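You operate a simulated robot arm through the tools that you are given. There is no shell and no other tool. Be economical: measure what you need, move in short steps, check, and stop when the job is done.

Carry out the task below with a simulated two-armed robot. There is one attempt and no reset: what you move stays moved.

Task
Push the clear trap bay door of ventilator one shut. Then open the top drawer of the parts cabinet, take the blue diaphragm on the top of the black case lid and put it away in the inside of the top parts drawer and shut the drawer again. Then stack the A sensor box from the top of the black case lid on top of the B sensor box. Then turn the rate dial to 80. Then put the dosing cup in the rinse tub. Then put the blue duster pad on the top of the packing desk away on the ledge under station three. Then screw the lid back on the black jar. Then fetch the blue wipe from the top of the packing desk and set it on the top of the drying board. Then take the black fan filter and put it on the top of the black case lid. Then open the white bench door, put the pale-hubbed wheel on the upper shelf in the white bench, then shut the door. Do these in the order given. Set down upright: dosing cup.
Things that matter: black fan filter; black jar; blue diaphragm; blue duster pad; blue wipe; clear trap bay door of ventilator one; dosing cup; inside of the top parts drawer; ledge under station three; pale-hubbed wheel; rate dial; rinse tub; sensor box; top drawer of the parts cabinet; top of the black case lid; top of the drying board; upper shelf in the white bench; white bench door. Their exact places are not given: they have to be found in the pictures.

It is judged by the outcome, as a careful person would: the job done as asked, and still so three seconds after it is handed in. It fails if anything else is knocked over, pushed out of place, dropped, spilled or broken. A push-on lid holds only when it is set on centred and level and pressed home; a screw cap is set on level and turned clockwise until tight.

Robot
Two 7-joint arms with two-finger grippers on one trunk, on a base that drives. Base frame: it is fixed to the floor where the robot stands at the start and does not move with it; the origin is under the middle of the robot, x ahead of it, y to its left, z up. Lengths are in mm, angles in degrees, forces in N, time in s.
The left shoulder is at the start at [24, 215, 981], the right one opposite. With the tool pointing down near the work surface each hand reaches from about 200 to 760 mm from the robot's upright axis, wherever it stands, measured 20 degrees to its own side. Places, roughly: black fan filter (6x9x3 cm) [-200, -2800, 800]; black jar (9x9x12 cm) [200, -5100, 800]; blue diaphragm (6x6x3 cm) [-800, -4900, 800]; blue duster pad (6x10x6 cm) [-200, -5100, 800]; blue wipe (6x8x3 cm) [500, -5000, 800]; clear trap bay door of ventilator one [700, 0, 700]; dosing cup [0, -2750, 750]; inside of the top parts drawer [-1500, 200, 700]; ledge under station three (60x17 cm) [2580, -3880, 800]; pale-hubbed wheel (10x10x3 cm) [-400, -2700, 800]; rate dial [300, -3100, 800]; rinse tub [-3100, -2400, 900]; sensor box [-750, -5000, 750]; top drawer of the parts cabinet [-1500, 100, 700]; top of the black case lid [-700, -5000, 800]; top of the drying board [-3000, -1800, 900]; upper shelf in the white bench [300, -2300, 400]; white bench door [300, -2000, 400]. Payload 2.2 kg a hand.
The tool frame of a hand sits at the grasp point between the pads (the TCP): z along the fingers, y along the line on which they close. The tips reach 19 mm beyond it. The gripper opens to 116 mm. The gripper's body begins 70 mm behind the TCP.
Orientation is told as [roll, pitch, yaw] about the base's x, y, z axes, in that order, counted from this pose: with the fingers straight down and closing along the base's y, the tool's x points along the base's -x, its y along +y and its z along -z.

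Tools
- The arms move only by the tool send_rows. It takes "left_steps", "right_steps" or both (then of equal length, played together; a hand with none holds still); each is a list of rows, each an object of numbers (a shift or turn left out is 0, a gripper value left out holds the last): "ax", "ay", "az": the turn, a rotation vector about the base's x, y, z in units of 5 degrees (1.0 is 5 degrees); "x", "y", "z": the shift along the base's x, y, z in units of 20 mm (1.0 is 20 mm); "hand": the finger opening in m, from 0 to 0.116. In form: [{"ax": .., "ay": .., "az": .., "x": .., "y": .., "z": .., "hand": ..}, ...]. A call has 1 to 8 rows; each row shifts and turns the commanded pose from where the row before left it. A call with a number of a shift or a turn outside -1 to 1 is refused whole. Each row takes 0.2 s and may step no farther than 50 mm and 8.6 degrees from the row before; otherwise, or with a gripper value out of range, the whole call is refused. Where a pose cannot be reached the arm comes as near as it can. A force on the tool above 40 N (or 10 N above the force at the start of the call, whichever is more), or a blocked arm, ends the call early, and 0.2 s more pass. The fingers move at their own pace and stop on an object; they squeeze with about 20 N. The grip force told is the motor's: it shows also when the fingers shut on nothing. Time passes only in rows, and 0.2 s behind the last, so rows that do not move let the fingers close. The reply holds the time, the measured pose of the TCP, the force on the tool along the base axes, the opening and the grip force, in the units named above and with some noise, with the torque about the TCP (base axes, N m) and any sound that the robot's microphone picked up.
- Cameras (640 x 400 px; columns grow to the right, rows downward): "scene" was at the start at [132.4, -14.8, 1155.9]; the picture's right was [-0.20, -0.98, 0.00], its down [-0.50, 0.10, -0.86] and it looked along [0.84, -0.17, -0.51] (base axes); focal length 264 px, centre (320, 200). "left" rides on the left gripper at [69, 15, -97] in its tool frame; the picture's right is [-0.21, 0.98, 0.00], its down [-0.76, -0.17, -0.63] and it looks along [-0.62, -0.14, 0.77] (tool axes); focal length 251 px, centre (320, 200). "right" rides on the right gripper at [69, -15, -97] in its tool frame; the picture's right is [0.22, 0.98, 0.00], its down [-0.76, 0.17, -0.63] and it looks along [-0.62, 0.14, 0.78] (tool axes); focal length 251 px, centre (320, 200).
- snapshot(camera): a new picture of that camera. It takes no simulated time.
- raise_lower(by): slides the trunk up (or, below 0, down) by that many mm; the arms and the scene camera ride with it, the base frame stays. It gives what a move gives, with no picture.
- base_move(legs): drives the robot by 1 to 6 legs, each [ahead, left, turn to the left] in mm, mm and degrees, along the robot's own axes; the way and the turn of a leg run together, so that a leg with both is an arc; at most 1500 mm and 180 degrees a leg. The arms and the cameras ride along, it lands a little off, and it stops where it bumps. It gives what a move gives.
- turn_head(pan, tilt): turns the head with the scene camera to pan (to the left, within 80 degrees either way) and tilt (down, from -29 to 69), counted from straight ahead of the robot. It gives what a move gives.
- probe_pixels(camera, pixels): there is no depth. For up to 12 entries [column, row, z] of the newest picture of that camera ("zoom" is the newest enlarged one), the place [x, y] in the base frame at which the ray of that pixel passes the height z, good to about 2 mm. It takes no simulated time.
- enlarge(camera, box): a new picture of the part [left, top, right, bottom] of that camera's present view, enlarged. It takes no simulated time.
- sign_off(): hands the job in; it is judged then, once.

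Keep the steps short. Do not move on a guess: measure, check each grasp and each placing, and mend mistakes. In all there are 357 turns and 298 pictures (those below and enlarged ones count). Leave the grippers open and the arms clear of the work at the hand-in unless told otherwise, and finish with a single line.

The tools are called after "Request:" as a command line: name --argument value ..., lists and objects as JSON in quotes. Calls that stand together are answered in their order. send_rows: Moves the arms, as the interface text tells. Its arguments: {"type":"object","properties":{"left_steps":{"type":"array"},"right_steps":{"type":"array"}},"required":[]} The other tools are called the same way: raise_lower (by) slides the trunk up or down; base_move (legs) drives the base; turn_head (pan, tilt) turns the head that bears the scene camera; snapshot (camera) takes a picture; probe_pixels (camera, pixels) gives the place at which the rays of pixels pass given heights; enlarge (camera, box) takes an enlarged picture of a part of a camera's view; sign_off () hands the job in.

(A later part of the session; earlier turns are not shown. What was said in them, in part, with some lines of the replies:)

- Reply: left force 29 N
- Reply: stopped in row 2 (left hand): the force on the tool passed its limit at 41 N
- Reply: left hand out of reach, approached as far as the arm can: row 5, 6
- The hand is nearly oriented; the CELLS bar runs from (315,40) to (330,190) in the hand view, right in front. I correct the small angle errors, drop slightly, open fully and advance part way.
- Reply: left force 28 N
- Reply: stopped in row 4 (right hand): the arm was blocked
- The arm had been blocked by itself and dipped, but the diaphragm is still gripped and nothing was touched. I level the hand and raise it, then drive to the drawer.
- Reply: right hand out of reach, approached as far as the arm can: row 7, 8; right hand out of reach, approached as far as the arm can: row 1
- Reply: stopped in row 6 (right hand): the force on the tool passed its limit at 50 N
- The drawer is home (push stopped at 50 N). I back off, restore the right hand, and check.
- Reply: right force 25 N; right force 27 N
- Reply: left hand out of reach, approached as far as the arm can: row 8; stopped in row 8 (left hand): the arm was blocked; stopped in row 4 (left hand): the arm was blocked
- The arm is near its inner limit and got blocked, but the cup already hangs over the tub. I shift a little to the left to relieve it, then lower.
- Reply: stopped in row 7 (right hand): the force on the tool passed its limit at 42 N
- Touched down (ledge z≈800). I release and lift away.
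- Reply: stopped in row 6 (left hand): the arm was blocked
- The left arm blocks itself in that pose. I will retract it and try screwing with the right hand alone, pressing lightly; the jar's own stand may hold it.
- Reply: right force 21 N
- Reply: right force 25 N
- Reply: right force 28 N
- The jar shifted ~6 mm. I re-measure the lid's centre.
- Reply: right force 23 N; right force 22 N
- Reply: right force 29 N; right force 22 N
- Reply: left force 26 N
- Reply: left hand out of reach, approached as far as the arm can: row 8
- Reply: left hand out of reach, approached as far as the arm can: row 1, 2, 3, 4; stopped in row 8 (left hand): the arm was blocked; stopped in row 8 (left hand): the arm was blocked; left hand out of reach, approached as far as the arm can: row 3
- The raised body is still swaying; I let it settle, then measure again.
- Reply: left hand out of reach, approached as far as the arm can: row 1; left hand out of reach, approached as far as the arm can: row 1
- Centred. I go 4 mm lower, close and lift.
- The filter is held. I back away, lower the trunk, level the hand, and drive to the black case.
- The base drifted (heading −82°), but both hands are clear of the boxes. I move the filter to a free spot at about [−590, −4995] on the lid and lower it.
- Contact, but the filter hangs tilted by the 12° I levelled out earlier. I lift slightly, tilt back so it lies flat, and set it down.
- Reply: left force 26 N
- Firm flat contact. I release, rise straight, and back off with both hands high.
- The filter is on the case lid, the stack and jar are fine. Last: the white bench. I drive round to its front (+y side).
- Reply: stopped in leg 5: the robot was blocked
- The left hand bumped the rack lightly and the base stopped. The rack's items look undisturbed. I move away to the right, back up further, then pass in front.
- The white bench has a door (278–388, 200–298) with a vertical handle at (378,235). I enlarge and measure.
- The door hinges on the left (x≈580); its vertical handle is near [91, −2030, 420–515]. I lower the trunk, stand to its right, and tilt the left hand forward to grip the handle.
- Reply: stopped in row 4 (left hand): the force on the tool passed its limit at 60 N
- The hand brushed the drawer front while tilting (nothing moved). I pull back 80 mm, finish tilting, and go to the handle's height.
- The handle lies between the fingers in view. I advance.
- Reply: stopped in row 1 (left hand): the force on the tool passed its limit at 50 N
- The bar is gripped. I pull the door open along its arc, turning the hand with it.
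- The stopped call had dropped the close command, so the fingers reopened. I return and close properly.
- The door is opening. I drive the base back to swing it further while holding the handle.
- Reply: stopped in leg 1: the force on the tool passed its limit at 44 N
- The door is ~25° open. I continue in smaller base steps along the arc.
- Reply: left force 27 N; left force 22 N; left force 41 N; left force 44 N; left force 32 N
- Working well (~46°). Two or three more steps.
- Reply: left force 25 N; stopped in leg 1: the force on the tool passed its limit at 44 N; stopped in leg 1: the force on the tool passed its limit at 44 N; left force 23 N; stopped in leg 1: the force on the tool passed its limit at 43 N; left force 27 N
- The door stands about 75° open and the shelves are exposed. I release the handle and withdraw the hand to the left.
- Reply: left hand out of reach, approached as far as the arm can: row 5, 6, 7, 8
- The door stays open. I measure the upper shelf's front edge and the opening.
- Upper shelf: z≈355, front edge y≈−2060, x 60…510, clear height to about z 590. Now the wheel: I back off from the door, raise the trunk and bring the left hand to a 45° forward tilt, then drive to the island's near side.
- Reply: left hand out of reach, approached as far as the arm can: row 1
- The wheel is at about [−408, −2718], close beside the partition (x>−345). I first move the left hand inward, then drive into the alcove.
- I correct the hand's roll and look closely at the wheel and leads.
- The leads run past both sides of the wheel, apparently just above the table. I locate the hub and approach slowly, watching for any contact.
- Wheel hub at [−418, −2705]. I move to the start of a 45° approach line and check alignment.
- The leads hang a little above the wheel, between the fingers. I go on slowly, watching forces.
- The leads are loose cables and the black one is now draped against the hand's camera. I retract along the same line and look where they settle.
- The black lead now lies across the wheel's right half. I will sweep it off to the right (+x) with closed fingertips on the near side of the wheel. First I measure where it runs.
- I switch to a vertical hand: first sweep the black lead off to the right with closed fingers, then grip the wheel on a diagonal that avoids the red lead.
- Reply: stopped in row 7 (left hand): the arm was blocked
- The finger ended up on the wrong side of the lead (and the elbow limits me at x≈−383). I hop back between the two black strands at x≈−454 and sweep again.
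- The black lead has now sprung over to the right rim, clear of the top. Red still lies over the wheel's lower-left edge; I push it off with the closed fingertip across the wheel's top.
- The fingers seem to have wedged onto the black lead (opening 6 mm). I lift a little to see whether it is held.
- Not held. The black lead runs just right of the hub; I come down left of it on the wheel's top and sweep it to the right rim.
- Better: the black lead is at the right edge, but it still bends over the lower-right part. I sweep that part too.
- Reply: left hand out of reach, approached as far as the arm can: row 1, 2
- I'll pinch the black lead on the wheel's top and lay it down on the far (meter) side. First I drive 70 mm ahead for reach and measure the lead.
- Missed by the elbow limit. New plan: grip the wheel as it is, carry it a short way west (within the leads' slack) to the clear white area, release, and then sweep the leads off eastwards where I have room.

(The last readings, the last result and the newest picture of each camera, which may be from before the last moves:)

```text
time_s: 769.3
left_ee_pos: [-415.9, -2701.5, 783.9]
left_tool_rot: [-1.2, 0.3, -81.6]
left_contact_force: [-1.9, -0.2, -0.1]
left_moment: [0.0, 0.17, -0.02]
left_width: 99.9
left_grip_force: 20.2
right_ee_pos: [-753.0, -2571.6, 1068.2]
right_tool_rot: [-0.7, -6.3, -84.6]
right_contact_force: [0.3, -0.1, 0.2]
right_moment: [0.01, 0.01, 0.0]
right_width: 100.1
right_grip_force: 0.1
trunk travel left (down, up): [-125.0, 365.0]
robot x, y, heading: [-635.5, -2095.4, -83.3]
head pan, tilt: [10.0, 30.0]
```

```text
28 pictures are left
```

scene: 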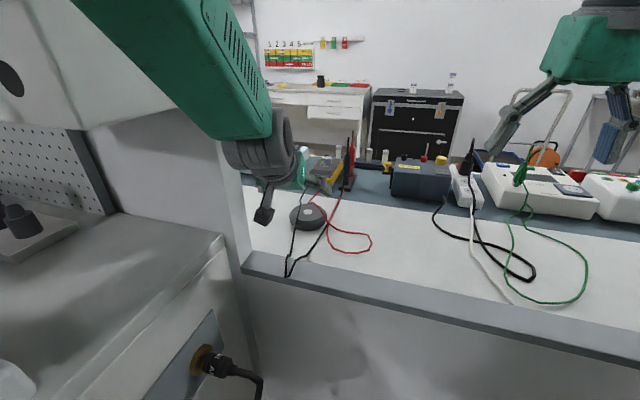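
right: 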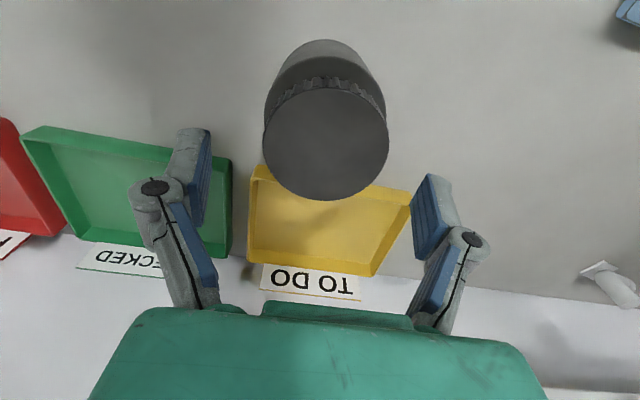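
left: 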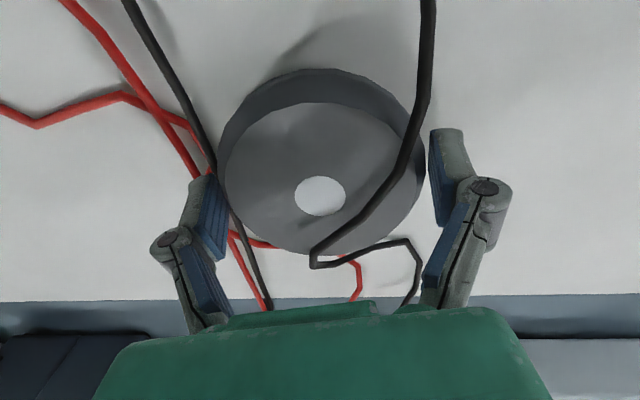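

The wheel is gripped cleanly (99.9 mm); only the one black strand lies across its top. I lift it and carry it west to [−640, −2715].

Request:
send_rows --left_steps '[{"z": 0.6}, {"z": 1}, {"z": 1}, {"z": 1}, {"z": 1}, {"x": -1}, {"x": -1}, {"x": -1}]'

Request:
send_rows --left_steps '[{"x": -1}, {"x": -1}, {"x": -1}, {"x": -1}, {"x": -1}, {"x": -1}, {"x": -1}, {}]'

Request:
snapshot --camera "left"

Request:
snapshot --camera "scene"

```text
time_s: 771.1
left_ee_pos: [-481.0, -2701.1, 877.0]
left_tool_rot: [-1.1, 0.3, -81.6]
left_contact_force: [-0.9, 0.4, -2.3]
left_moment: [-0.01, -0.02, 0.03]
left_width: 100.1
left_grip_force: 19.9
right_ee_pos: [-755.0, -2572.4, 1068.8]
right_tool_rot: [-0.4, -6.4, -84.6]
right_contact_force: [-0.5, -1.6, 0.0]
right_moment: [0.01, -0.02, 0.0]
right_width: 99.9
right_grip_force: 0.1
trunk travel left (down, up): [-125.0, 365.0]
robot x, y, heading: [-636.8, -2095.8, -83.3]
head pan, tilt: [10.0, 30.0]
```

```text
time_s: 772.9
left_ee_pos: [-615.8, -2703.4, 875.5]
left_tool_rot: [-1.2, 0.4, -81.1]
left_contact_force: [-0.4, 0.4, -2.7]
left_moment: [0.02, 0.02, 0.04]
left_width: 99.9
left_grip_force: 20.5
right_ee_pos: [-753.2, -2570.9, 1069.0]
right_tool_rot: [-0.6, -6.4, -84.5]
right_contact_force: [-0.2, 0.3, -0.4]
right_moment: [0.0, 0.01, 0.02]
right_width: 100.1
right_grip_force: 0.1
trunk travel left (down, up): [-125.0, 365.0]
robot x, y, heading: [-637.2, -2093.9, -83.4]
head pan, tilt: [10.0, 30.0]
```

```text
27 pictures are left
```

left: 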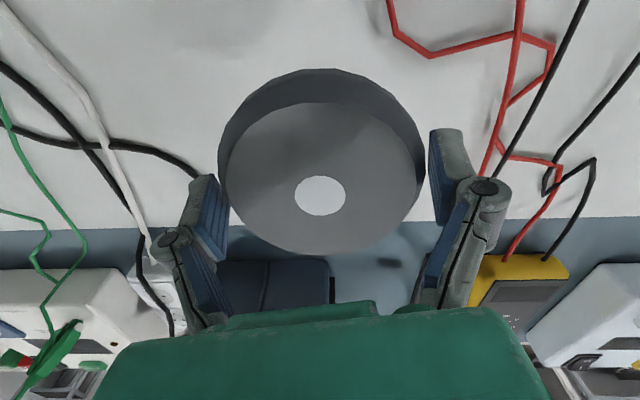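

```text
26 pictures are left
```

scene: 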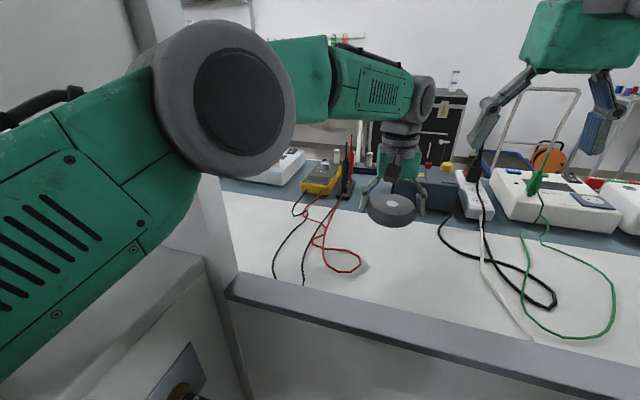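

The leads slipped off and the wheel is free. I set it down on the clear white area so I can regrip it with the hand tilted for the shelf.

Request:
send_rows --left_steps '[{"y": 0.8}, {"y": 0.8}, {"y": 0.4, "z": -1}, {"z": -1}, {"z": -1}, {"z": -1}, {"z": -0.4}, {"z": -0.2}]'

Request:
send_rows --left_steps '[{"z": -0.15}, {}, {"hand": 0.116}, {}, {}, {"z": 1}, {"z": 1}, {"z": 1}]'

Request:
send_rows --left_steps '[{"ax": -1, "y": 1, "z": 0.5}, {"ax": -1, "y": 1, "z": 0.5}, {"ax": -1, "y": 1, "z": 0.5}, {"ax": -1, "y": 1}, {"ax": -1, "y": 0.5}, {"ax": -1}, {"ax": -1}, {"ax": -1}]'

Request:
snapshot --camera "left"

```text
time_s: 774.7
left_ee_pos: [-612.1, -2666.1, 786.0]
left_tool_rot: [-1.8, 0.3, -80.5]
left_contact_force: [0.2, -0.4, -2.2]
left_moment: [0.01, -0.01, 0.02]
left_width: 99.9
left_grip_force: 20.3
right_ee_pos: [-754.5, -2571.7, 1068.2]
right_tool_rot: [-0.5, -6.4, -84.6]
right_contact_force: [0.4, 0.0, -0.5]
right_moment: [-0.02, 0.0, 0.01]
right_width: 99.9
right_grip_force: 0.0
trunk travel left (down, up): [-125.0, 365.0]
robot x, y, heading: [-635.8, -2092.1, -83.2]
head pan, tilt: [10.0, 30.0]
```

```text
time_s: 776.5
left_ee_pos: [-604.6, -2667.5, 834.4]
left_tool_rot: [-1.8, 1.5, -80.1]
left_contact_force: [-0.9, 0.2, -0.2]
left_moment: [0.01, 0.03, 0.01]
left_width: 116.1
left_grip_force: 0.0
right_ee_pos: [-754.5, -2571.1, 1069.3]
right_tool_rot: [-0.6, -6.4, -84.7]
right_contact_force: [-0.3, 0.2, 0.2]
right_moment: [-0.03, 0.03, 0.01]
right_width: 100.1
right_grip_force: 0.0
trunk travel left (down, up): [-125.0, 365.0]
robot x, y, heading: [-633.8, -2094.2, -83.5]
head pan, tilt: [10.0, 30.0]
```

```text
time_s: 777.1
left_ee_pos: [-599.9, -2613.9, 773.6]
left_tool_rot: [-3.5, 2.4, -78.8]
left_contact_force: [-2.7, 1.2, 2.8]
left_moment: [0.03, -0.2, 0.12]
left_width: 117.1
left_grip_force: 0.0
right_ee_pos: [-753.7, -2566.6, 1070.7]
right_tool_rot: [-0.5, -6.7, -84.6]
right_contact_force: [-0.4, 0.1, -0.3]
right_moment: [0.0, 0.01, -0.02]
right_width: 100.1
right_grip_force: 0.1
trunk travel left (down, up): [-125.0, 365.0]
robot x, y, heading: [-637.4, -2092.8, -83.0]
head pan, tilt: [10.0, 30.0]
stopped in row 2 (left hand): the arm was blocked; the commanded pose is now the measured one
```

```text
25 pictures are left
```

left: 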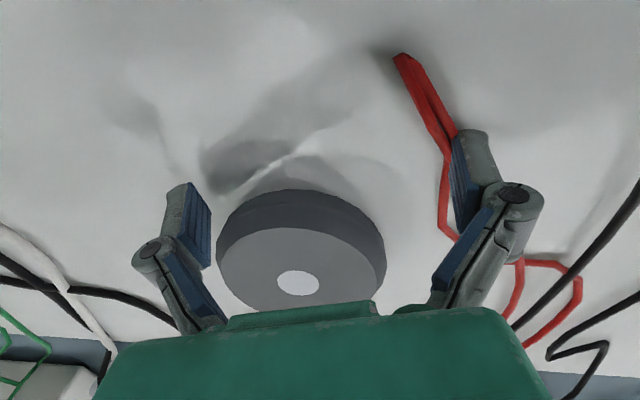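

The arm blocks itself when too central. I raise the hand, shift the robot 160 mm west so the wheel is on the left hand's side, and tilt there.

Request:
send_rows --left_steps '[{"z": 1}, {"z": 1}, {"z": 1}, {"z": 1}, {"z": 1}, {"z": 1}, {}]'

Request:
base_move --legs '[[-30, -170, 0]]'

Request:
send_rows --left_steps '[{"ax": -1, "x": 1}, {"ax": -1, "x": 1}, {"ax": -1, "x": 1}, {"ax": -1, "x": 1}, {"ax": -1, "x": 1}, {"ax": -1, "x": 1}, {"ax": -1, "x": 0.5}, {"ax": -1}]'

Request:
send_rows --left_steps '[{"ax": -1, "ay": 0.3}, {"ay": 0.3}, {}]'

Request:
snapshot --camera "left"

```text
time_s: 778.7
left_ee_pos: [-593.4, -2618.9, 892.7]
left_tool_rot: [-4.3, 2.9, -78.0]
left_contact_force: [-0.1, -0.6, -0.4]
left_moment: [0.02, -0.04, -0.01]
left_width: 115.9
left_grip_force: 0.0
right_ee_pos: [-754.3, -2568.9, 1070.4]
right_tool_rot: [-0.5, -6.6, -84.6]
right_contact_force: [-0.9, 0.3, -0.3]
right_moment: [0.02, 0.02, 0.02]
right_width: 99.9
right_grip_force: 0.0
trunk travel left (down, up): [-125.0, 365.0]
robot x, y, heading: [-639.2, -2089.9, -83.3]
head pan, tilt: [10.0, 30.0]
```

```text
time_s: 780.1
left_ee_pos: [-761.4, -2607.4, 907.0]
left_tool_rot: [-5.3, 1.8, -78.0]
left_contact_force: [0.0, 0.0, 0.7]
left_moment: [0.01, 0.04, 0.0]
left_width: 115.9
left_grip_force: 0.0
right_ee_pos: [-921.6, -2557.0, 1070.4]
right_tool_rot: [-0.8, -6.6, -84.5]
right_contact_force: [0.0, 0.4, -0.4]
right_moment: [0.0, -0.01, -0.01]
right_width: 100.1
right_grip_force: 0.1
trunk travel left (down, up): [-125.0, 365.0]
robot x, y, heading: [-807.2, -2082.1, -83.3]
head pan, tilt: [10.0, 30.0]
```

```text
time_s: 781.9
left_ee_pos: [-647.7, -2607.3, 910.4]
left_tool_rot: [-14.1, -37.4, -75.4]
left_contact_force: [-0.8, 0.7, 0.2]
left_moment: [0.02, -0.06, 0.02]
left_width: 115.9
left_grip_force: 0.1
right_ee_pos: [-940.5, -2556.5, 1070.4]
right_tool_rot: [0.0, -6.7, -84.7]
right_contact_force: [-1.1, 0.2, 0.4]
right_moment: [0.0, -0.05, 0.0]
right_width: 100.0
right_grip_force: 0.1
trunk travel left (down, up): [-125.0, 365.0]
robot x, y, heading: [-810.6, -2085.2, -83.2]
head pan, tilt: [10.0, 30.0]
```

```text
time_s: 782.7
left_ee_pos: [-645.5, -2606.4, 910.1]
left_tool_rot: [-19.9, -41.3, -71.7]
left_contact_force: [-0.8, 0.4, 0.2]
left_moment: [0.0, -0.03, 0.02]
left_width: 116.2
left_grip_force: 0.0
right_ee_pos: [-938.0, -2555.9, 1069.9]
right_tool_rot: [-0.1, -6.6, -84.6]
right_contact_force: [-0.4, -0.7, -1.0]
right_moment: [0.02, -0.04, 0.02]
right_width: 100.0
right_grip_force: 0.1
trunk travel left (down, up): [-125.0, 365.0]
robot x, y, heading: [-809.8, -2079.3, -83.5]
head pan, tilt: [10.0, 30.0]
```

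```text
24 pictures are left
```

left: 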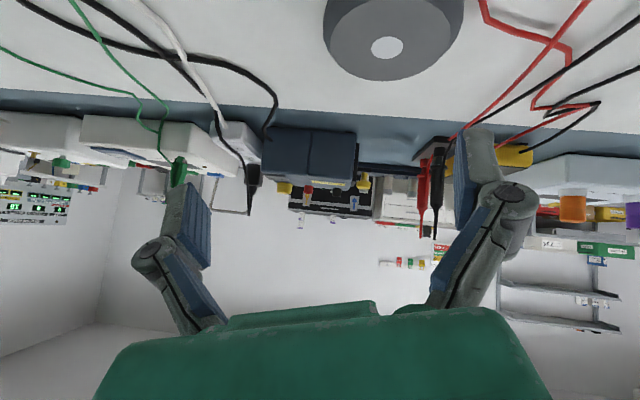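

I undo the accumulated roll and locate the hub.

Request:
probe_pixels --camera "left" --pixels '[[387, 47, 787], [325, 20, 787], [464, 10, 787]]'

Request:
send_rows --left_steps '[{"ax": 0.235, "ay": -0.71, "az": 0.65}, {"ax": 0.235, "ay": -0.71, "az": 0.65}, {"ax": 0.235, "ay": -0.71, "az": 0.65}, {"ax": 0.235, "ay": -0.71, "az": 0.65}, {}]'

Request:
snapshot --camera "left"

```text
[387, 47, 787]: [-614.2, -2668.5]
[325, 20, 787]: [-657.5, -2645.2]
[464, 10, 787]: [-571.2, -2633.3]
```

```text
time_s: 783.9
left_ee_pos: [-637.2, -2602.3, 906.5]
left_tool_rot: [-2.3, -39.5, -71.4]
left_contact_force: [-0.6, -0.1, 0.4]
left_moment: [-0.02, 0.01, 0.01]
left_width: 116.1
left_grip_force: 0.0
left hand out of reach, approached as far as the arm can: row 3, 4
right_ee_pos: [-924.7, -2555.3, 1071.4]
right_tool_rot: [-0.5, -6.7, -84.5]
right_contact_force: [0.3, 0.5, -0.5]
right_moment: [-0.01, 0.02, -0.02]
right_width: 100.1
right_grip_force: 0.0
trunk travel left (down, up): [-125.0, 365.0]
robot x, y, heading: [-808.2, -2087.0, -83.2]
head pan, tilt: [10.0, 30.0]
```

```text
23 pictures are left
```

left: 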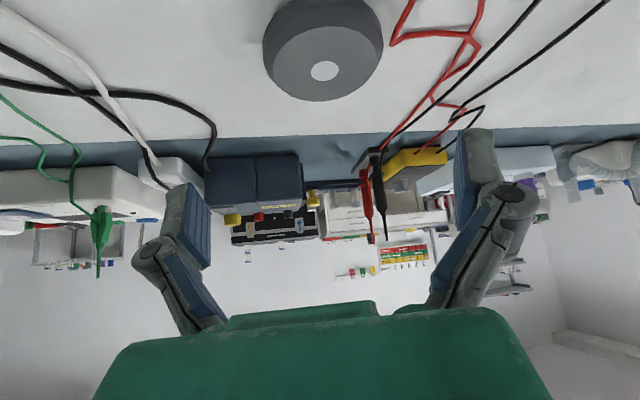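

Hub at [−614, −2668], no leads near. I approach along the tool axis.

Request:
send_rows --left_steps '[{"x": 0.2, "y": -0.7, "z": -0.7}, {"x": 0.2, "y": -0.6, "z": -0.9}, {"x": 0.2, "y": -0.6, "z": -0.9}, {"x": 0.2, "y": -0.5, "z": -0.9}, {}]'

Request:
snapshot --camera "left"

```text
time_s: 785.3
left_ee_pos: [-606.3, -2661.2, 866.9]
left_tool_rot: [-5.8, -41.8, -65.4]
left_contact_force: [-0.2, -0.3, -0.5]
left_moment: [-0.05, -0.01, -0.01]
left_width: 116.1
left_grip_force: 0.0
right_ee_pos: [-930.8, -2553.6, 1071.3]
right_tool_rot: [-0.4, -6.6, -84.5]
right_contact_force: [-0.2, -0.4, -0.8]
right_moment: [-0.03, 0.01, -0.01]
right_width: 100.0
right_grip_force: 0.0
trunk travel left (down, up): [-125.0, 365.0]
robot x, y, heading: [-812.3, -2082.8, -83.4]
head pan, tilt: [10.0, 30.0]
stopped in row 5 (left hand): the arm was blocked; the commanded pose is now the measured one
```

```text
22 pictures are left
```

left: 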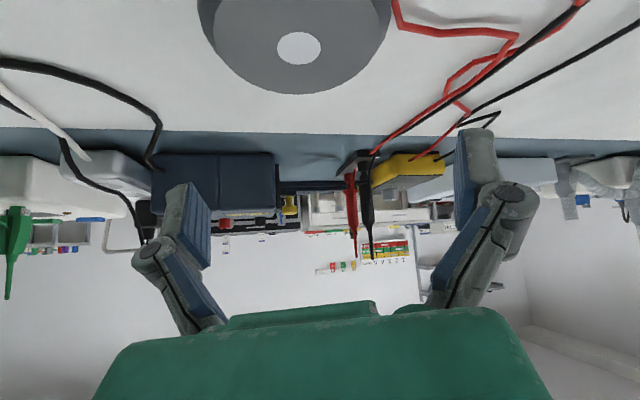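

The arm is cramped at this distance; I back the base 90 mm so the hand works further out, and straighten its yaw.

Request:
base_move --legs '[[-90, 0, 0]]'

Request:
send_rows --left_steps '[{"y": -0.9, "z": 0.5, "az": -0.55, "ax": 0.09, "ay": -0.2}, {"y": -0.9, "z": 0.3, "az": -0.55, "ax": 0.09, "ay": -0.2}, {"y": -0.8, "az": -0.55, "ax": 0.0, "ay": -0.2}, {"az": -0.55, "ax": 0.0, "ay": -0.2}, {}]'

Request:
snapshot --camera "left"

```text
time_s: 786.5
left_ee_pos: [-618.9, -2568.8, 868.5]
left_tool_rot: [-6.0, -41.8, -65.4]
left_contact_force: [0.3, 0.8, 0.7]
left_moment: [-0.02, 0.02, -0.02]
left_width: 115.9
left_grip_force: 0.0
right_ee_pos: [-941.8, -2460.9, 1072.4]
right_tool_rot: [-0.4, -6.8, -84.6]
right_contact_force: [-0.7, 0.9, 0.7]
right_moment: [0.0, 0.02, -0.01]
right_width: 99.8
right_grip_force: 0.2
trunk travel left (down, up): [-125.0, 365.0]
robot x, y, heading: [-822.7, -1987.5, -83.3]
head pan, tilt: [10.0, 30.0]
```

```text
time_s: 787.6
left_ee_pos: [-619.3, -2619.9, 884.8]
left_tool_rot: [-0.5, -42.2, -80.2]
left_contact_force: [0.0, 0.7, -0.4]
left_moment: [0.0, -0.01, 0.0]
left_width: 116.0
left_grip_force: 0.1
right_ee_pos: [-939.7, -2460.7, 1069.2]
right_tool_rot: [-0.5, -6.2, -84.6]
right_contact_force: [-0.3, -0.7, 0.6]
right_moment: [0.01, 0.0, -0.01]
right_width: 100.0
right_grip_force: 0.1
trunk travel left (down, up): [-125.0, 365.0]
robot x, y, heading: [-817.2, -1989.2, -83.4]
head pan, tilt: [10.0, 30.0]
```

```text
21 pictures are left
```

left: 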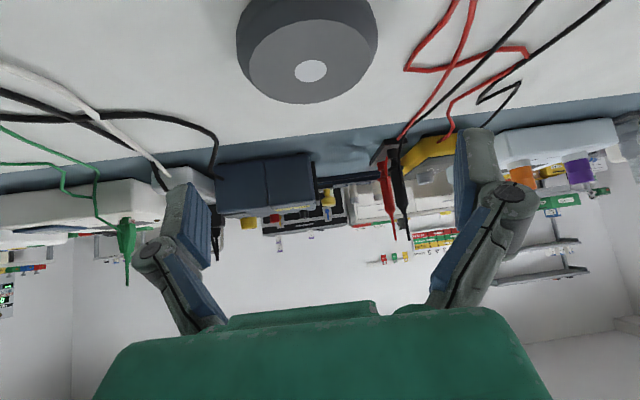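

Oriented well. I descend to the wheel in two stages.

Request:
send_rows --left_steps '[{"x": 0.05, "y": -0.5, "z": -1}, {"x": 0.05, "y": -0.5, "z": -1}, {"x": 0.05, "y": -0.5, "z": -1}, {"x": 0.05, "y": -0.5, "z": -1}, {"y": -0.4, "z": -0.8}, {}]'

Request:
snapshot --camera "left"

```text
time_s: 789.0
left_ee_pos: [-601.6, -2673.4, 793.8]
left_tool_rot: [-2.4, -42.2, -77.3]
left_contact_force: [-0.5, -0.1, -0.6]
left_moment: [0.04, -0.01, -0.02]
left_width: 116.2
left_grip_force: 0.1
right_ee_pos: [-941.9, -2460.2, 1068.3]
right_tool_rot: [-0.4, -6.3, -84.6]
right_contact_force: [0.1, 0.5, -0.7]
right_moment: [0.0, -0.02, -0.02]
right_width: 99.9
right_grip_force: 0.2
trunk travel left (down, up): [-125.0, 365.0]
robot x, y, heading: [-819.3, -1993.5, -83.5]
head pan, tilt: [10.0, 30.0]
```

```text
20 pictures are left
```

left: 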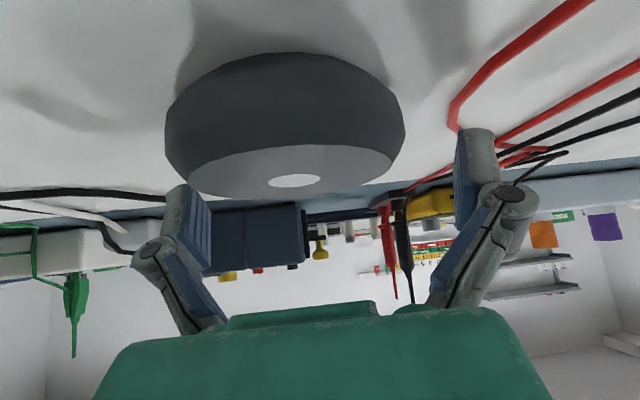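

Request:
send_rows --left_steps '[{"x": -0.65}, {"z": -0.25}, {"z": -0.2}, {}, {"hand": 0.06}, {}, {}]'

Request:
snapshot --camera "left"

```text
time_s: 790.6
left_ee_pos: [-612.9, -2672.9, 785.1]
left_tool_rot: [-2.1, -42.3, -77.5]
left_contact_force: [3.4, -3.7, 10.4]
left_moment: [0.2, -0.07, -0.11]
left_width: 100.6
left_grip_force: 19.7
right_ee_pos: [-940.0, -2460.0, 1068.5]
right_tool_rot: [-0.6, -6.4, -84.6]
right_contact_force: [0.3, 0.4, -0.3]
right_moment: [0.02, 0.02, -0.01]
right_width: 100.0
right_grip_force: 0.1
trunk travel left (down, up): [-125.0, 365.0]
robot x, y, heading: [-824.4, -1995.1, -83.3]
head pan, tilt: [10.0, 30.0]
```

```text
19 pictures are left
```

left: 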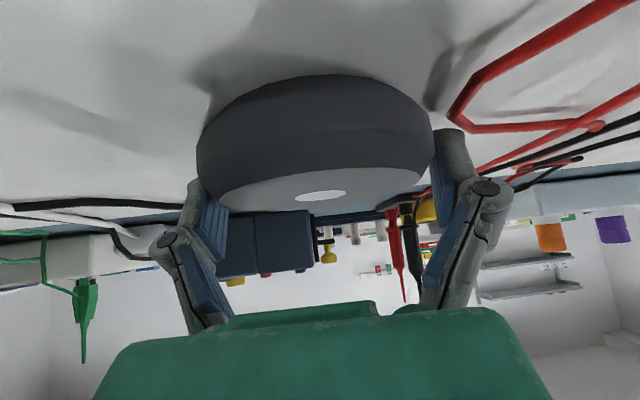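

The wheel is gripped flat with the hand tilted. I lift it, back out of the alcove and drive to the open cupboard.

Request:
send_rows --left_steps '[{"z": 0.5}, {"z": 1}, {"z": 1}, {"z": 1}, {"z": 1}, {"z": 1}, {}]'

Request:
base_move --legs '[[-880, 0, 0], [0, 0, -6.5], [0, 870, 0]]'

Request:
raise_lower --by -120

Request:
turn_head --pan 12 --tilt 35

Request:
snapshot --camera "scene"

```text
time_s: 792.2
left_ee_pos: [-628.2, -2667.6, 888.8]
left_tool_rot: [-0.5, -42.2, -80.2]
left_contact_force: [-0.2, 0.0, -2.1]
left_moment: [0.01, 0.01, -0.01]
left_width: 100.9
left_grip_force: 19.9
right_ee_pos: [-941.7, -2460.1, 1068.6]
right_tool_rot: [-0.5, -6.3, -84.6]
right_contact_force: [0.4, -0.4, -0.1]
right_moment: [-0.04, 0.01, 0.02]
right_width: 100.2
right_grip_force: 0.1
trunk travel left (down, up): [-125.0, 365.0]
robot x, y, heading: [-819.4, -1993.2, -83.5]
head pan, tilt: [10.0, 30.0]
```

```text
time_s: 801.6
left_ee_pos: [21.2, -1787.5, 888.3]
left_tool_rot: [-0.1, -42.2, -87.2]
left_contact_force: [-0.8, 0.8, -1.6]
left_moment: [0.0, -0.04, 0.03]
left_width: 100.0
left_grip_force: 19.8
right_ee_pos: [-267.6, -1545.8, 1067.9]
right_tool_rot: [-0.2, -6.3, -91.4]
right_contact_force: [-0.4, 0.0, 0.1]
right_moment: [0.01, -0.05, 0.02]
right_width: 99.8
right_grip_force: 0.1
trunk travel left (down, up): [-125.0, 365.0]
robot x, y, heading: [-85.2, -1096.3, -90.3]
head pan, tilt: [10.0, 30.0]
```

```text
time_s: 803.1
left_ee_pos: [23.4, -1785.8, 770.6]
left_tool_rot: [-0.5, -42.4, -86.9]
left_contact_force: [0.2, -0.4, -2.4]
left_moment: [-0.02, -0.01, 0.01]
left_width: 100.3
left_grip_force: 20.3
right_ee_pos: [-263.4, -1543.7, 945.5]
right_tool_rot: [-0.5, -5.9, -91.4]
right_contact_force: [0.7, -0.5, 0.8]
right_moment: [-0.02, 0.0, 0.01]
right_width: 100.1
right_grip_force: 0.0
trunk travel left (down, up): [-5.0, 485.0]
robot x, y, heading: [-86.0, -1091.3, -90.0]
head pan, tilt: [10.0, 30.0]
```

```text
time_s: 803.8
left_ee_pos: [24.3, -1786.7, 769.5]
left_tool_rot: [-0.6, -42.4, -86.9]
left_contact_force: [0.4, 0.4, -2.1]
left_moment: [0.02, -0.01, -0.01]
left_width: 99.9
left_grip_force: 20.0
right_ee_pos: [-260.8, -1544.6, 945.8]
right_tool_rot: [-0.5, -5.9, -91.4]
right_contact_force: [0.4, -0.3, 0.0]
right_moment: [0.0, -0.02, -0.04]
right_width: 100.0
right_grip_force: 0.1
trunk travel left (down, up): [-5.0, 485.0]
robot x, y, heading: [-86.3, -1093.8, -90.2]
head pan, tilt: [12.0, 35.0]
```

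```text
18 pictures are left
```

scene: 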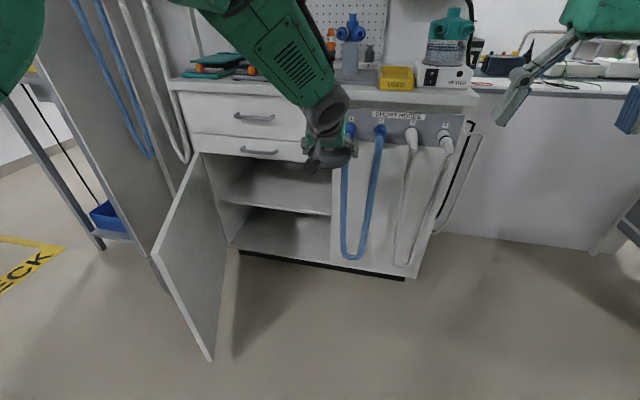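

I lower the wheel to shelf height outside the cupboard, while shifting the robot left.

Request:
base_move --legs '[[0, 140, 0]]'

Request:
send_rows --left_steps '[{"z": -1, "y": 0.4}, {"z": -1, "y": 0.4}, {"z": -1, "y": 0.4}, {"z": -1, "y": 0.4}, {"z": -1, "y": 0.4}, {"z": -1, "y": 0.4}, {"z": -1, "y": 0.4}, {"z": -1, "y": 0.4}]'

Request:
send_rows --left_steps '[{"z": -1, "y": 0.4}, {"z": -1, "y": 0.4}, {"z": -1, "y": 0.2}, {"z": -1}, {"z": -1}, {"z": -1}, {"z": -1}, {}]'

Request:
snapshot --camera "scene"

```text
time_s: 805.1
left_ee_pos: [157.2, -1786.7, 770.8]
left_tool_rot: [-0.1, -42.4, -87.5]
left_contact_force: [-0.5, -0.2, -2.2]
left_moment: [-0.04, -0.04, 0.0]
left_width: 99.8
left_grip_force: 20.1
right_ee_pos: [-128.3, -1544.5, 945.5]
right_tool_rot: [-0.2, -5.9, -91.6]
right_contact_force: [0.2, 0.7, 0.4]
right_moment: [-0.02, -0.07, -0.03]
right_width: 99.9
right_grip_force: 0.0
trunk travel left (down, up): [-5.0, 485.0]
robot x, y, heading: [53.4, -1094.6, -90.5]
head pan, tilt: [12.0, 35.0]
```

```text
time_s: 806.9
left_ee_pos: [177.6, -1723.6, 618.0]
left_tool_rot: [-1.9, -42.3, -86.0]
left_contact_force: [0.9, 0.1, -2.3]
left_moment: [0.02, 0.03, -0.06]
left_width: 99.7
left_grip_force: 19.5
left hand out of reach, approached as far as the arm can: row 4
right_ee_pos: [-103.0, -1543.1, 945.8]
right_tool_rot: [-1.6, -5.6, -91.3]
right_contact_force: [1.2, -0.3, 0.1]
right_moment: [0.0, 0.1, -0.05]
right_width: 99.8
right_grip_force: 0.0
trunk travel left (down, up): [-5.0, 485.0]
robot x, y, heading: [55.4, -1096.7, -89.9]
head pan, tilt: [12.0, 35.0]
```

```text
time_s: 808.7
left_ee_pos: [162.7, -1704.3, 481.9]
left_tool_rot: [-0.8, -42.6, -87.0]
left_contact_force: [-0.7, 0.0, -2.2]
left_moment: [0.01, 0.02, 0.03]
left_width: 99.4
left_grip_force: 20.0
right_ee_pos: [-122.2, -1541.0, 944.2]
right_tool_rot: [-0.6, -5.5, -91.5]
right_contact_force: [-1.0, 0.1, -0.2]
right_moment: [0.0, -0.03, 0.01]
right_width: 99.9
right_grip_force: 0.1
trunk travel left (down, up): [-5.0, 485.0]
robot x, y, heading: [49.7, -1093.5, -90.3]
head pan, tilt: [12.0, 35.0]
```

```text
17 pictures are left
```

scene: 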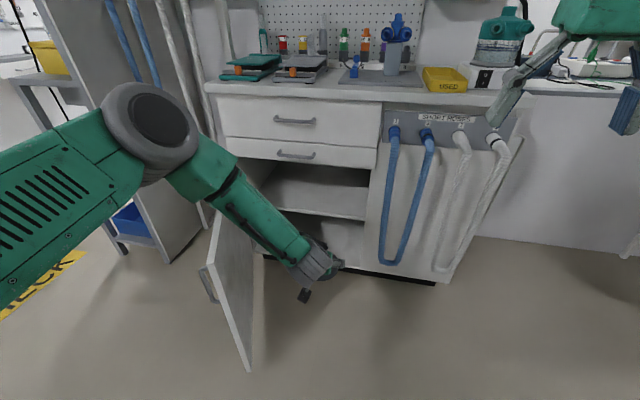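

Shelf height reached. I lower slightly more and drive ahead in steps, watching the door clearance.

Request:
send_rows --left_steps '[{"z": -1}, {"z": -1}, {"z": -0.4}, {}]'

Request:
base_move --legs '[[250, 5, 0]]'

Request:
snapshot --camera "scene"

Request:
snapshot --camera "left"

```text
time_s: 809.7
left_ee_pos: [164.7, -1705.4, 431.2]
left_tool_rot: [-1.2, -42.6, -86.7]
left_contact_force: [0.2, 0.0, -3.0]
left_moment: [-0.02, 0.02, -0.02]
left_width: 99.6
left_grip_force: 20.1
right_ee_pos: [-116.6, -1542.0, 945.0]
right_tool_rot: [-0.9, -5.6, -91.5]
right_contact_force: [-0.7, -0.4, 0.4]
right_moment: [-0.04, -0.02, 0.01]
right_width: 99.9
right_grip_force: 0.1
trunk travel left (down, up): [-5.0, 485.0]
robot x, y, heading: [53.5, -1093.6, -90.1]
head pan, tilt: [12.0, 35.0]
```

```text
time_s: 811.5
left_ee_pos: [173.3, -1955.6, 431.6]
left_tool_rot: [-1.3, -42.5, -86.5]
left_contact_force: [-0.1, 0.5, -2.2]
left_moment: [-0.04, 0.0, -0.01]
left_width: 99.2
left_grip_force: 19.8
right_ee_pos: [-109.5, -1793.9, 944.4]
right_tool_rot: [-1.0, -5.6, -91.1]
right_contact_force: [-0.1, 0.5, 0.0]
right_moment: [0.03, 0.01, 0.01]
right_width: 100.0
right_grip_force: 0.0
trunk travel left (down, up): [-5.0, 485.0]
robot x, y, heading: [54.5, -1345.3, -89.9]
head pan, tilt: [12.0, 35.0]
```

```text
16 pictures are left
```

scene: 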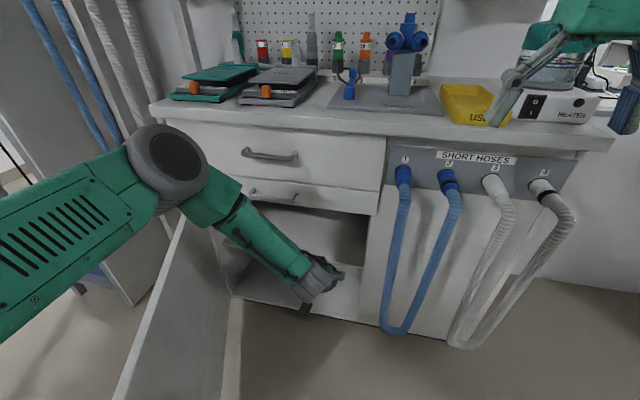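

```text
15 pictures are left
```

left: 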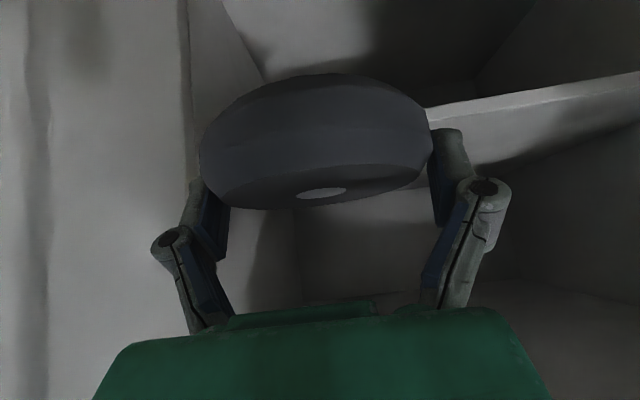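

The wheel is aimed into the upper compartment, above the shelf edge. I continue in, shifted slightly left.

Request:
base_move --legs '[[110, 25, 0]]'

Request:
snapshot --camera "left"

Request:
enlarge --camera "scene" --box '[180, 120, 420, 320]'

```text
time_s: 812.7
left_ee_pos: [194.1, -2066.4, 434.0]
left_tool_rot: [-0.8, -42.8, -86.8]
left_contact_force: [-0.3, 0.4, -2.3]
left_moment: [0.01, -0.03, 0.01]
left_width: 99.5
left_grip_force: 20.4
right_ee_pos: [-89.3, -1902.9, 941.9]
right_tool_rot: [-0.6, -5.0, -91.4]
right_contact_force: [-1.0, -0.5, -0.6]
right_moment: [0.03, -0.03, 0.01]
right_width: 99.8
right_grip_force: 0.1
trunk travel left (down, up): [-5.0, 485.0]
robot x, y, heading: [81.5, -1456.9, -90.0]
head pan, tilt: [12.0, 35.0]
```

```text
14 pictures are left
```

left: 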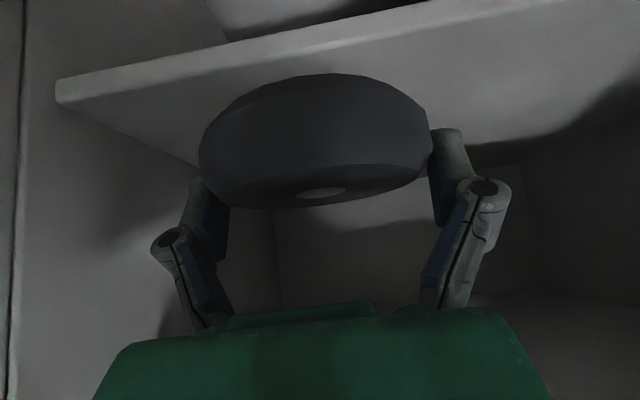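

```text
2.00 times, centred on (300, 220) of scene
```

zoom: 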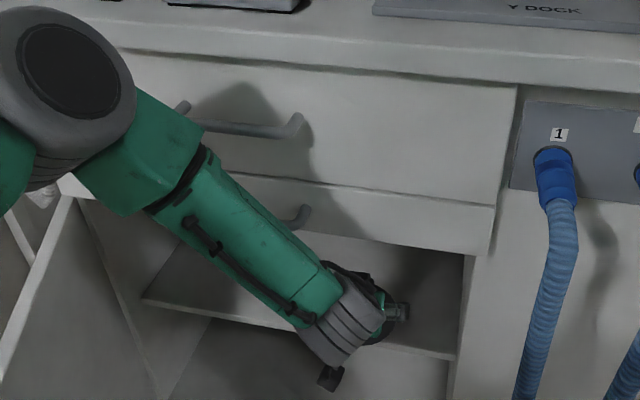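

The wheel is at the shelf's front. I extend the arm 75 mm further in.

Request:
send_rows --left_steps '[{"y": -0.8}, {"y": -0.8}, {"y": -0.8}, {"y": -0.8}, {"y": -0.6}, {}]'

Request:
snapshot --camera "left"

```text
time_s: 814.3
left_ee_pos: [180.5, -2106.1, 415.2]
left_tool_rot: [-1.3, -40.0, -88.6]
left_contact_force: [1.8, 0.4, -2.4]
left_moment: [-0.01, 0.01, -0.02]
left_width: 99.3
left_grip_force: 19.8
right_ee_pos: [-84.0, -1895.4, 943.3]
right_tool_rot: [-0.9, -5.4, -91.1]
right_contact_force: [0.5, 0.3, 0.3]
right_moment: [-0.03, -0.03, 0.01]
right_width: 99.8
right_grip_force: 0.1
trunk travel left (down, up): [-5.0, 485.0]
robot x, y, heading: [81.7, -1450.8, -90.0]
head pan, tilt: [12.0, 35.0]
stopped in row 6 (left hand): the arm was blocked; the commanded pose is now the measured one
```

```text
12 pictures are left
```

left: 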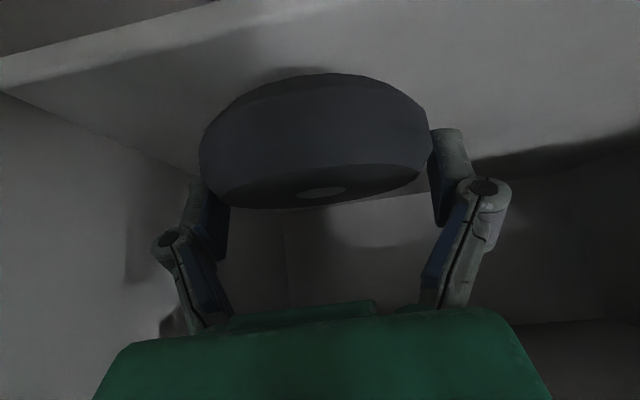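

Blocked by the forearm against the drawer edge, but the wheel's centre is over the shelf. I set it down here, then nudge it deeper with the fingers.

Request:
send_rows --left_steps '[{"z": -0.5}, {"z": -0.5}, {"z": -0.25}, {"z": -0.2}, {}]'

```text
time_s: 815.5
left_ee_pos: [189.0, -2113.6, 393.0]
left_tool_rot: [-1.2, -40.8, -87.9]
left_contact_force: [-5.6, 13.5, 15.3]
left_moment: [-0.51, 0.12, -0.21]
left_width: 99.5
left_grip_force: 19.9
right_ee_pos: [-83.0, -1895.3, 946.2]
right_tool_rot: [-0.8, -5.6, -91.2]
right_contact_force: [-0.1, -0.9, -0.4]
right_moment: [0.01, 0.02, 0.02]
right_width: 99.8
right_grip_force: 0.1
trunk travel left (down, up): [-5.0, 485.0]
robot x, y, heading: [83.8, -1452.8, -90.2]
head pan, tilt: [12.0, 35.0]
```

It rests on the shelf (15 N). I slide it a bit deeper while still holding it.

Request:
send_rows --left_steps '[{"z": 0.15, "y": -0.4}, {"y": -0.5}, {"y": -0.5}, {}]'

Request:
snapshot --camera "left"

```text
time_s: 816.5
left_ee_pos: [185.1, -2123.1, 391.3]
left_tool_rot: [-1.2, -39.8, -88.5]
left_contact_force: [4.0, 11.8, 13.8]
left_moment: [-0.41, -0.04, 0.15]
left_width: 99.4
left_grip_force: 19.7
right_ee_pos: [-81.4, -1884.7, 951.2]
right_tool_rot: [-0.9, -6.2, -91.1]
right_contact_force: [-0.1, -0.3, 0.3]
right_moment: [-0.03, 0.04, 0.02]
right_width: 99.9
right_grip_force: 0.0
trunk travel left (down, up): [-5.0, 485.0]
robot x, y, heading: [85.9, -1451.0, -89.8]
head pan, tilt: [12.0, 35.0]
```

```text
11 pictures are left
```

left: 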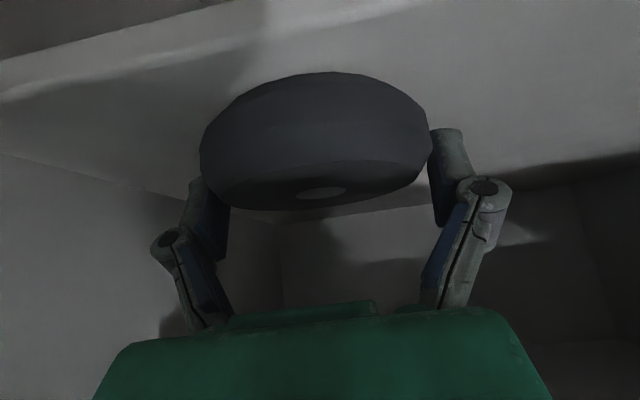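

The wheel now sits fully on the shelf, behind its front edge. I open and back straight out.

Request:
send_rows --left_steps '[{"hand": 0.116}, {}, {}, {"z": 0.4, "y": 0.3}, {"z": 0.4, "y": 0.5}, {"y": 0.8, "z": 0.3}, {"y": 0.8, "z": 0.3}, {}]'

Request:
base_move --legs '[[-330, 0, 0]]'

Request:
snapshot --camera "left"

Request:
snapshot --camera "scene"

```text
time_s: 818.3
left_ee_pos: [185.8, -2101.7, 423.0]
left_tool_rot: [-1.4, -40.8, -87.8]
left_contact_force: [-0.6, -0.2, -0.9]
left_moment: [0.01, -0.05, 0.0]
left_width: 115.9
left_grip_force: 0.1
right_ee_pos: [-85.0, -1900.0, 943.6]
right_tool_rot: [-1.0, -5.2, -91.3]
right_contact_force: [-0.9, -0.2, -0.4]
right_moment: [-0.02, -0.01, 0.03]
right_width: 100.0
right_grip_force: 0.1
trunk travel left (down, up): [-5.0, 485.0]
robot x, y, heading: [82.1, -1456.6, -89.9]
head pan, tilt: [12.0, 35.0]
```

```text
time_s: 820.5
left_ee_pos: [190.9, -1769.0, 419.8]
left_tool_rot: [-1.3, -40.5, -87.6]
left_contact_force: [-0.7, -0.4, -0.2]
left_moment: [-0.03, 0.04, 0.03]
left_width: 115.7
left_grip_force: 0.0
right_ee_pos: [-80.9, -1572.5, 943.3]
right_tool_rot: [-1.0, -5.2, -90.9]
right_contact_force: [0.1, 0.8, -0.4]
right_moment: [0.0, 0.0, -0.02]
right_width: 100.0
right_grip_force: 0.0
trunk travel left (down, up): [-5.0, 485.0]
robot x, y, heading: [83.2, -1128.2, -89.5]
head pan, tilt: [12.0, 35.0]
```

```text
10 pictures are left
```

left: 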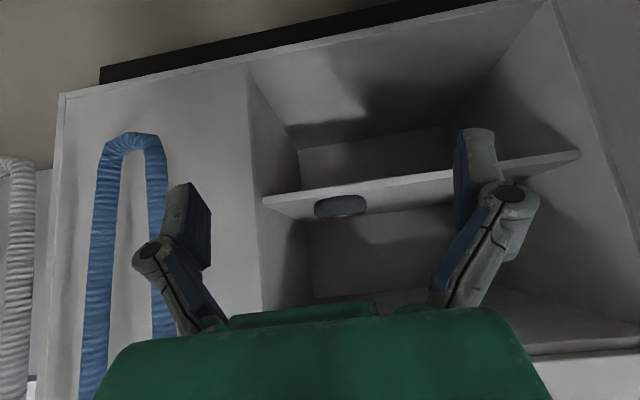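

```text
9 pictures are left
```

scene: 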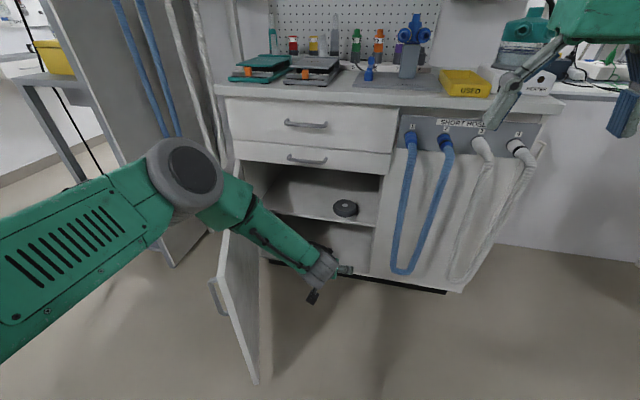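

The wheel lies on the upper shelf. Now to shut the door: I close the fist and go round the door's free edge to its outer side.

Request:
send_rows --left_steps '[{"hand": 0.0, "z": 0.5}, {"z": 0.5}, {}]'

Request:
base_move --legs '[[-300, 0, 0], [0, 390, 0], [190, 0, 0]]'

Request:
snapshot --camera "scene"

```text
time_s: 821.3
left_ee_pos: [191.1, -1768.4, 440.3]
left_tool_rot: [-1.4, -40.6, -87.5]
left_contact_force: [0.5, 0.2, 0.1]
left_moment: [0.01, 0.0, 0.01]
left_width: 0.2
left_grip_force: 20.1
right_ee_pos: [-80.9, -1570.7, 939.0]
right_tool_rot: [-1.0, -4.8, -90.9]
right_contact_force: [0.0, -0.8, 0.5]
right_moment: [0.0, 0.03, 0.01]
right_width: 100.1
right_grip_force: 0.1
trunk travel left (down, up): [-5.0, 485.0]
robot x, y, heading: [79.3, -1126.2, -89.5]
head pan, tilt: [12.0, 35.0]
```

```text
time_s: 826.5
left_ee_pos: [585.7, -1656.7, 439.5]
left_tool_rot: [-1.6, -40.6, -87.1]
left_contact_force: [-0.8, -0.3, -0.6]
left_moment: [-0.01, 0.0, 0.0]
left_width: 0.0
left_grip_force: 20.4
right_ee_pos: [316.5, -1460.4, 940.8]
right_tool_rot: [-1.2, -4.8, -90.7]
right_contact_force: [0.8, -0.4, 0.1]
right_moment: [0.02, 0.01, -0.01]
right_width: 100.0
right_grip_force: 0.0
trunk travel left (down, up): [-5.0, 485.0]
robot x, y, heading: [469.4, -1015.3, -89.5]
head pan, tilt: [12.0, 35.0]
```

```text
8 pictures are left
```

scene: 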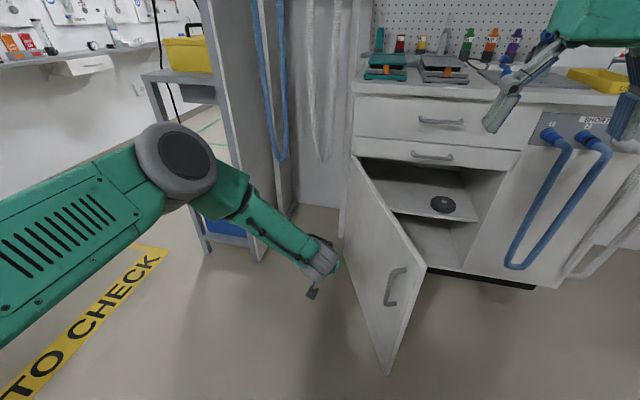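

The fist is on the door's outer side. I push it shut with the base along the arc.

Request:
base_move --legs '[[45, -200, 0], [40, -90, 0]]'

Request:
base_move --legs '[[85, -70, 0]]'

Request:
snapshot --camera "scene"

```text
time_s: 828.9
left_ee_pos: [313.6, -1743.6, 439.2]
left_tool_rot: [-3.2, -40.6, -86.2]
left_contact_force: [2.7, 0.1, -0.8]
left_moment: [-0.01, 0.11, -0.14]
left_width: 0.0
left_grip_force: 20.4
right_ee_pos: [55.2, -1543.5, 939.8]
right_tool_rot: [-2.6, -4.4, -90.8]
right_contact_force: [3.1, -0.1, -0.8]
right_moment: [0.04, 0.23, 0.02]
right_width: 99.9
right_grip_force: 0.0
trunk travel left (down, up): [-5.0, 485.0]
robot x, y, heading: [189.8, -1103.8, -89.7]
head pan, tilt: [12.0, 35.0]
```

```text
time_s: 830.1
left_ee_pos: [241.5, -1829.2, 443.8]
left_tool_rot: [-1.3, -40.9, -87.1]
left_contact_force: [1.0, 0.4, 0.0]
left_moment: [-0.02, 0.05, -0.04]
left_width: 0.1
left_grip_force: 20.1
right_ee_pos: [-30.0, -1630.4, 936.1]
right_tool_rot: [-1.4, -4.0, -90.6]
right_contact_force: [0.4, -0.4, 0.4]
right_moment: [-0.02, 0.06, -0.02]
right_width: 100.1
right_grip_force: 0.1
trunk travel left (down, up): [-5.0, 485.0]
robot x, y, heading: [123.4, -1186.1, -89.4]
head pan, tilt: [12.0, 35.0]
```

```text
7 pictures are left
```

scene: 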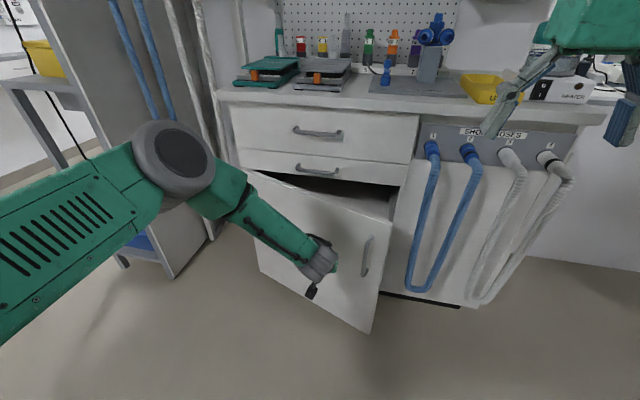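

The door is closing nicely (~25° left). I push on forward.

Request:
base_move --legs '[[100, -25, 0]]'

Request:
base_move --legs '[[60, 0, 0]]'

Request:
send_rows --left_steps '[{"y": -0.4}, {"y": -0.4}, {"y": -0.3}, {}]'

Request:
snapshot --camera "scene"

```text
time_s: 831.2
left_ee_pos: [214.3, -1928.2, 445.2]
left_tool_rot: [-1.2, -41.0, -87.3]
left_contact_force: [-0.1, 0.3, -0.6]
left_moment: [0.0, 0.0, 0.0]
left_width: 0.0
left_grip_force: 19.4
right_ee_pos: [-57.8, -1727.6, 931.4]
right_tool_rot: [-1.3, -3.7, -90.8]
right_contact_force: [0.1, -0.5, 0.0]
right_moment: [0.02, 0.01, 0.01]
right_width: 100.0
right_grip_force: 0.1
trunk travel left (down, up): [-5.0, 485.0]
robot x, y, heading: [100.1, -1289.6, -89.5]
head pan, tilt: [12.0, 35.0]
```

```text
time_s: 832.2
left_ee_pos: [209.4, -1985.7, 447.0]
left_tool_rot: [-0.8, -41.2, -87.6]
left_contact_force: [-0.9, 0.2, 0.3]
left_moment: [0.01, -0.01, 0.04]
left_width: 0.0
left_grip_force: 20.3
right_ee_pos: [-64.7, -1784.2, 928.2]
right_tool_rot: [-1.0, -3.3, -90.7]
right_contact_force: [-0.4, -0.1, -0.3]
right_moment: [0.02, 0.01, -0.03]
right_width: 100.1
right_grip_force: 0.0
trunk travel left (down, up): [-5.0, 485.0]
robot x, y, heading: [95.5, -1349.5, -89.4]
head pan, tilt: [12.0, 35.0]
```

```text
time_s: 832.9
left_ee_pos: [211.7, -1994.0, 445.9]
left_tool_rot: [-1.1, -40.5, -87.3]
left_contact_force: [3.1, 6.3, 0.6]
left_moment: [0.05, 0.0, -0.03]
left_width: 0.2
left_grip_force: 28.2
right_ee_pos: [-61.8, -1780.7, 923.3]
right_tool_rot: [-1.1, -2.7, -90.6]
right_contact_force: [-0.5, -0.5, -0.1]
right_moment: [0.0, 0.0, -0.02]
right_width: 100.0
right_grip_force: 0.0
trunk travel left (down, up): [-5.0, 485.0]
robot x, y, heading: [99.5, -1347.7, -89.3]
head pan, tilt: [12.0, 35.0]
stopped in row 3 (left hand): the force on the tool passed its limit at 49 N (the readings are from after the stop); the commanded pose is now the measured one
```

```text
6 pictures are left
```

scene: 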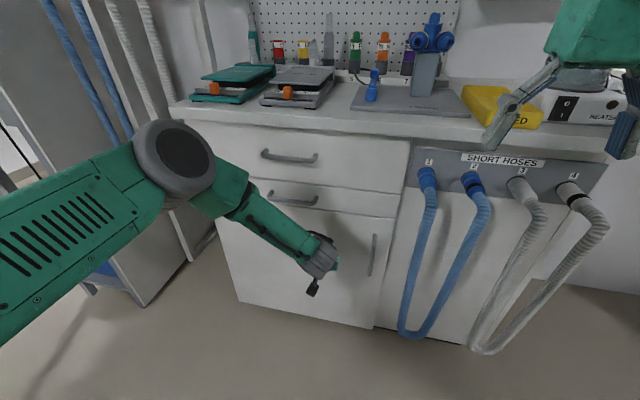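

The door is shut (49 N at the stop). I back off, bring the arm up, open both grippers and check.

Request:
base_move --legs '[[-350, 0, 0]]'

Request:
send_rows --left_steps '[{"z": 1, "hand": 0.1}, {"z": 1}, {"z": 1}, {"z": 1}, {"z": 1}, {"z": 1}, {}, {}]'

Request:
enlarge --camera "scene" --box '[180, 100, 480, 340]'

```text
time_s: 835.2
left_ee_pos: [213.4, -1635.0, 447.2]
left_tool_rot: [-1.1, -40.8, -86.8]
left_contact_force: [-0.1, 0.4, 0.0]
left_moment: [0.01, -0.01, 0.01]
left_width: 0.0
left_grip_force: 28.6
right_ee_pos: [-60.2, -1422.3, 924.6]
right_tool_rot: [-1.1, -2.7, -90.0]
right_contact_force: [0.6, 0.3, -0.5]
right_moment: [-0.01, 0.03, -0.01]
right_width: 99.9
right_grip_force: 0.0
trunk travel left (down, up): [-5.0, 485.0]
robot x, y, heading: [98.1, -986.0, -88.9]
head pan, tilt: [12.0, 35.0]
```

```text
time_s: 837.0
left_ee_pos: [212.8, -1633.7, 569.5]
left_tool_rot: [-1.1, -40.9, -86.7]
left_contact_force: [0.6, 0.4, 0.2]
left_moment: [0.02, 0.0, -0.01]
left_width: 100.1
left_grip_force: 0.0
right_ee_pos: [-61.1, -1420.4, 921.1]
right_tool_rot: [-1.1, -2.2, -90.2]
right_contact_force: [0.7, 0.2, -0.8]
right_moment: [-0.02, -0.02, 0.03]
right_width: 100.1
right_grip_force: 0.1
trunk travel left (down, up): [-5.0, 485.0]
robot x, y, heading: [94.2, -990.2, -89.0]
head pan, tilt: [12.0, 35.0]
```

```text
1.67 times, centred on (330, 220) of scene
```

zoom: 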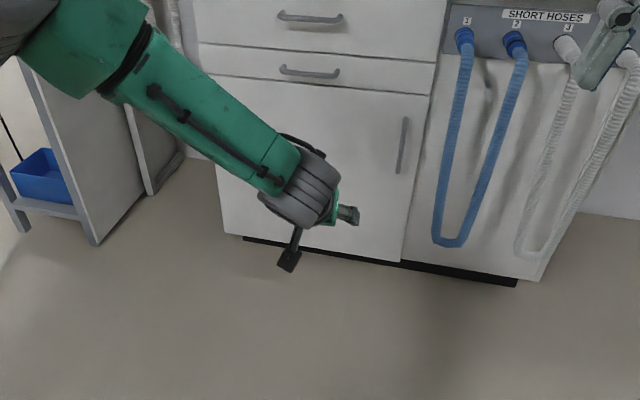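

The white bench door is flush and shut, both grippers are open, and the arms are clear of the work. I hand the job in.

Request:
sign_off

```text
The job is handed in.
```

All ten steps were done in order and the job is handed in; the jar lid turned until it resisted at about 0.35 N·m, my hand touched the rack and a white-bench drawer front (neither looked moved), and the multimeter's test leads shifted when I freed the wheel.
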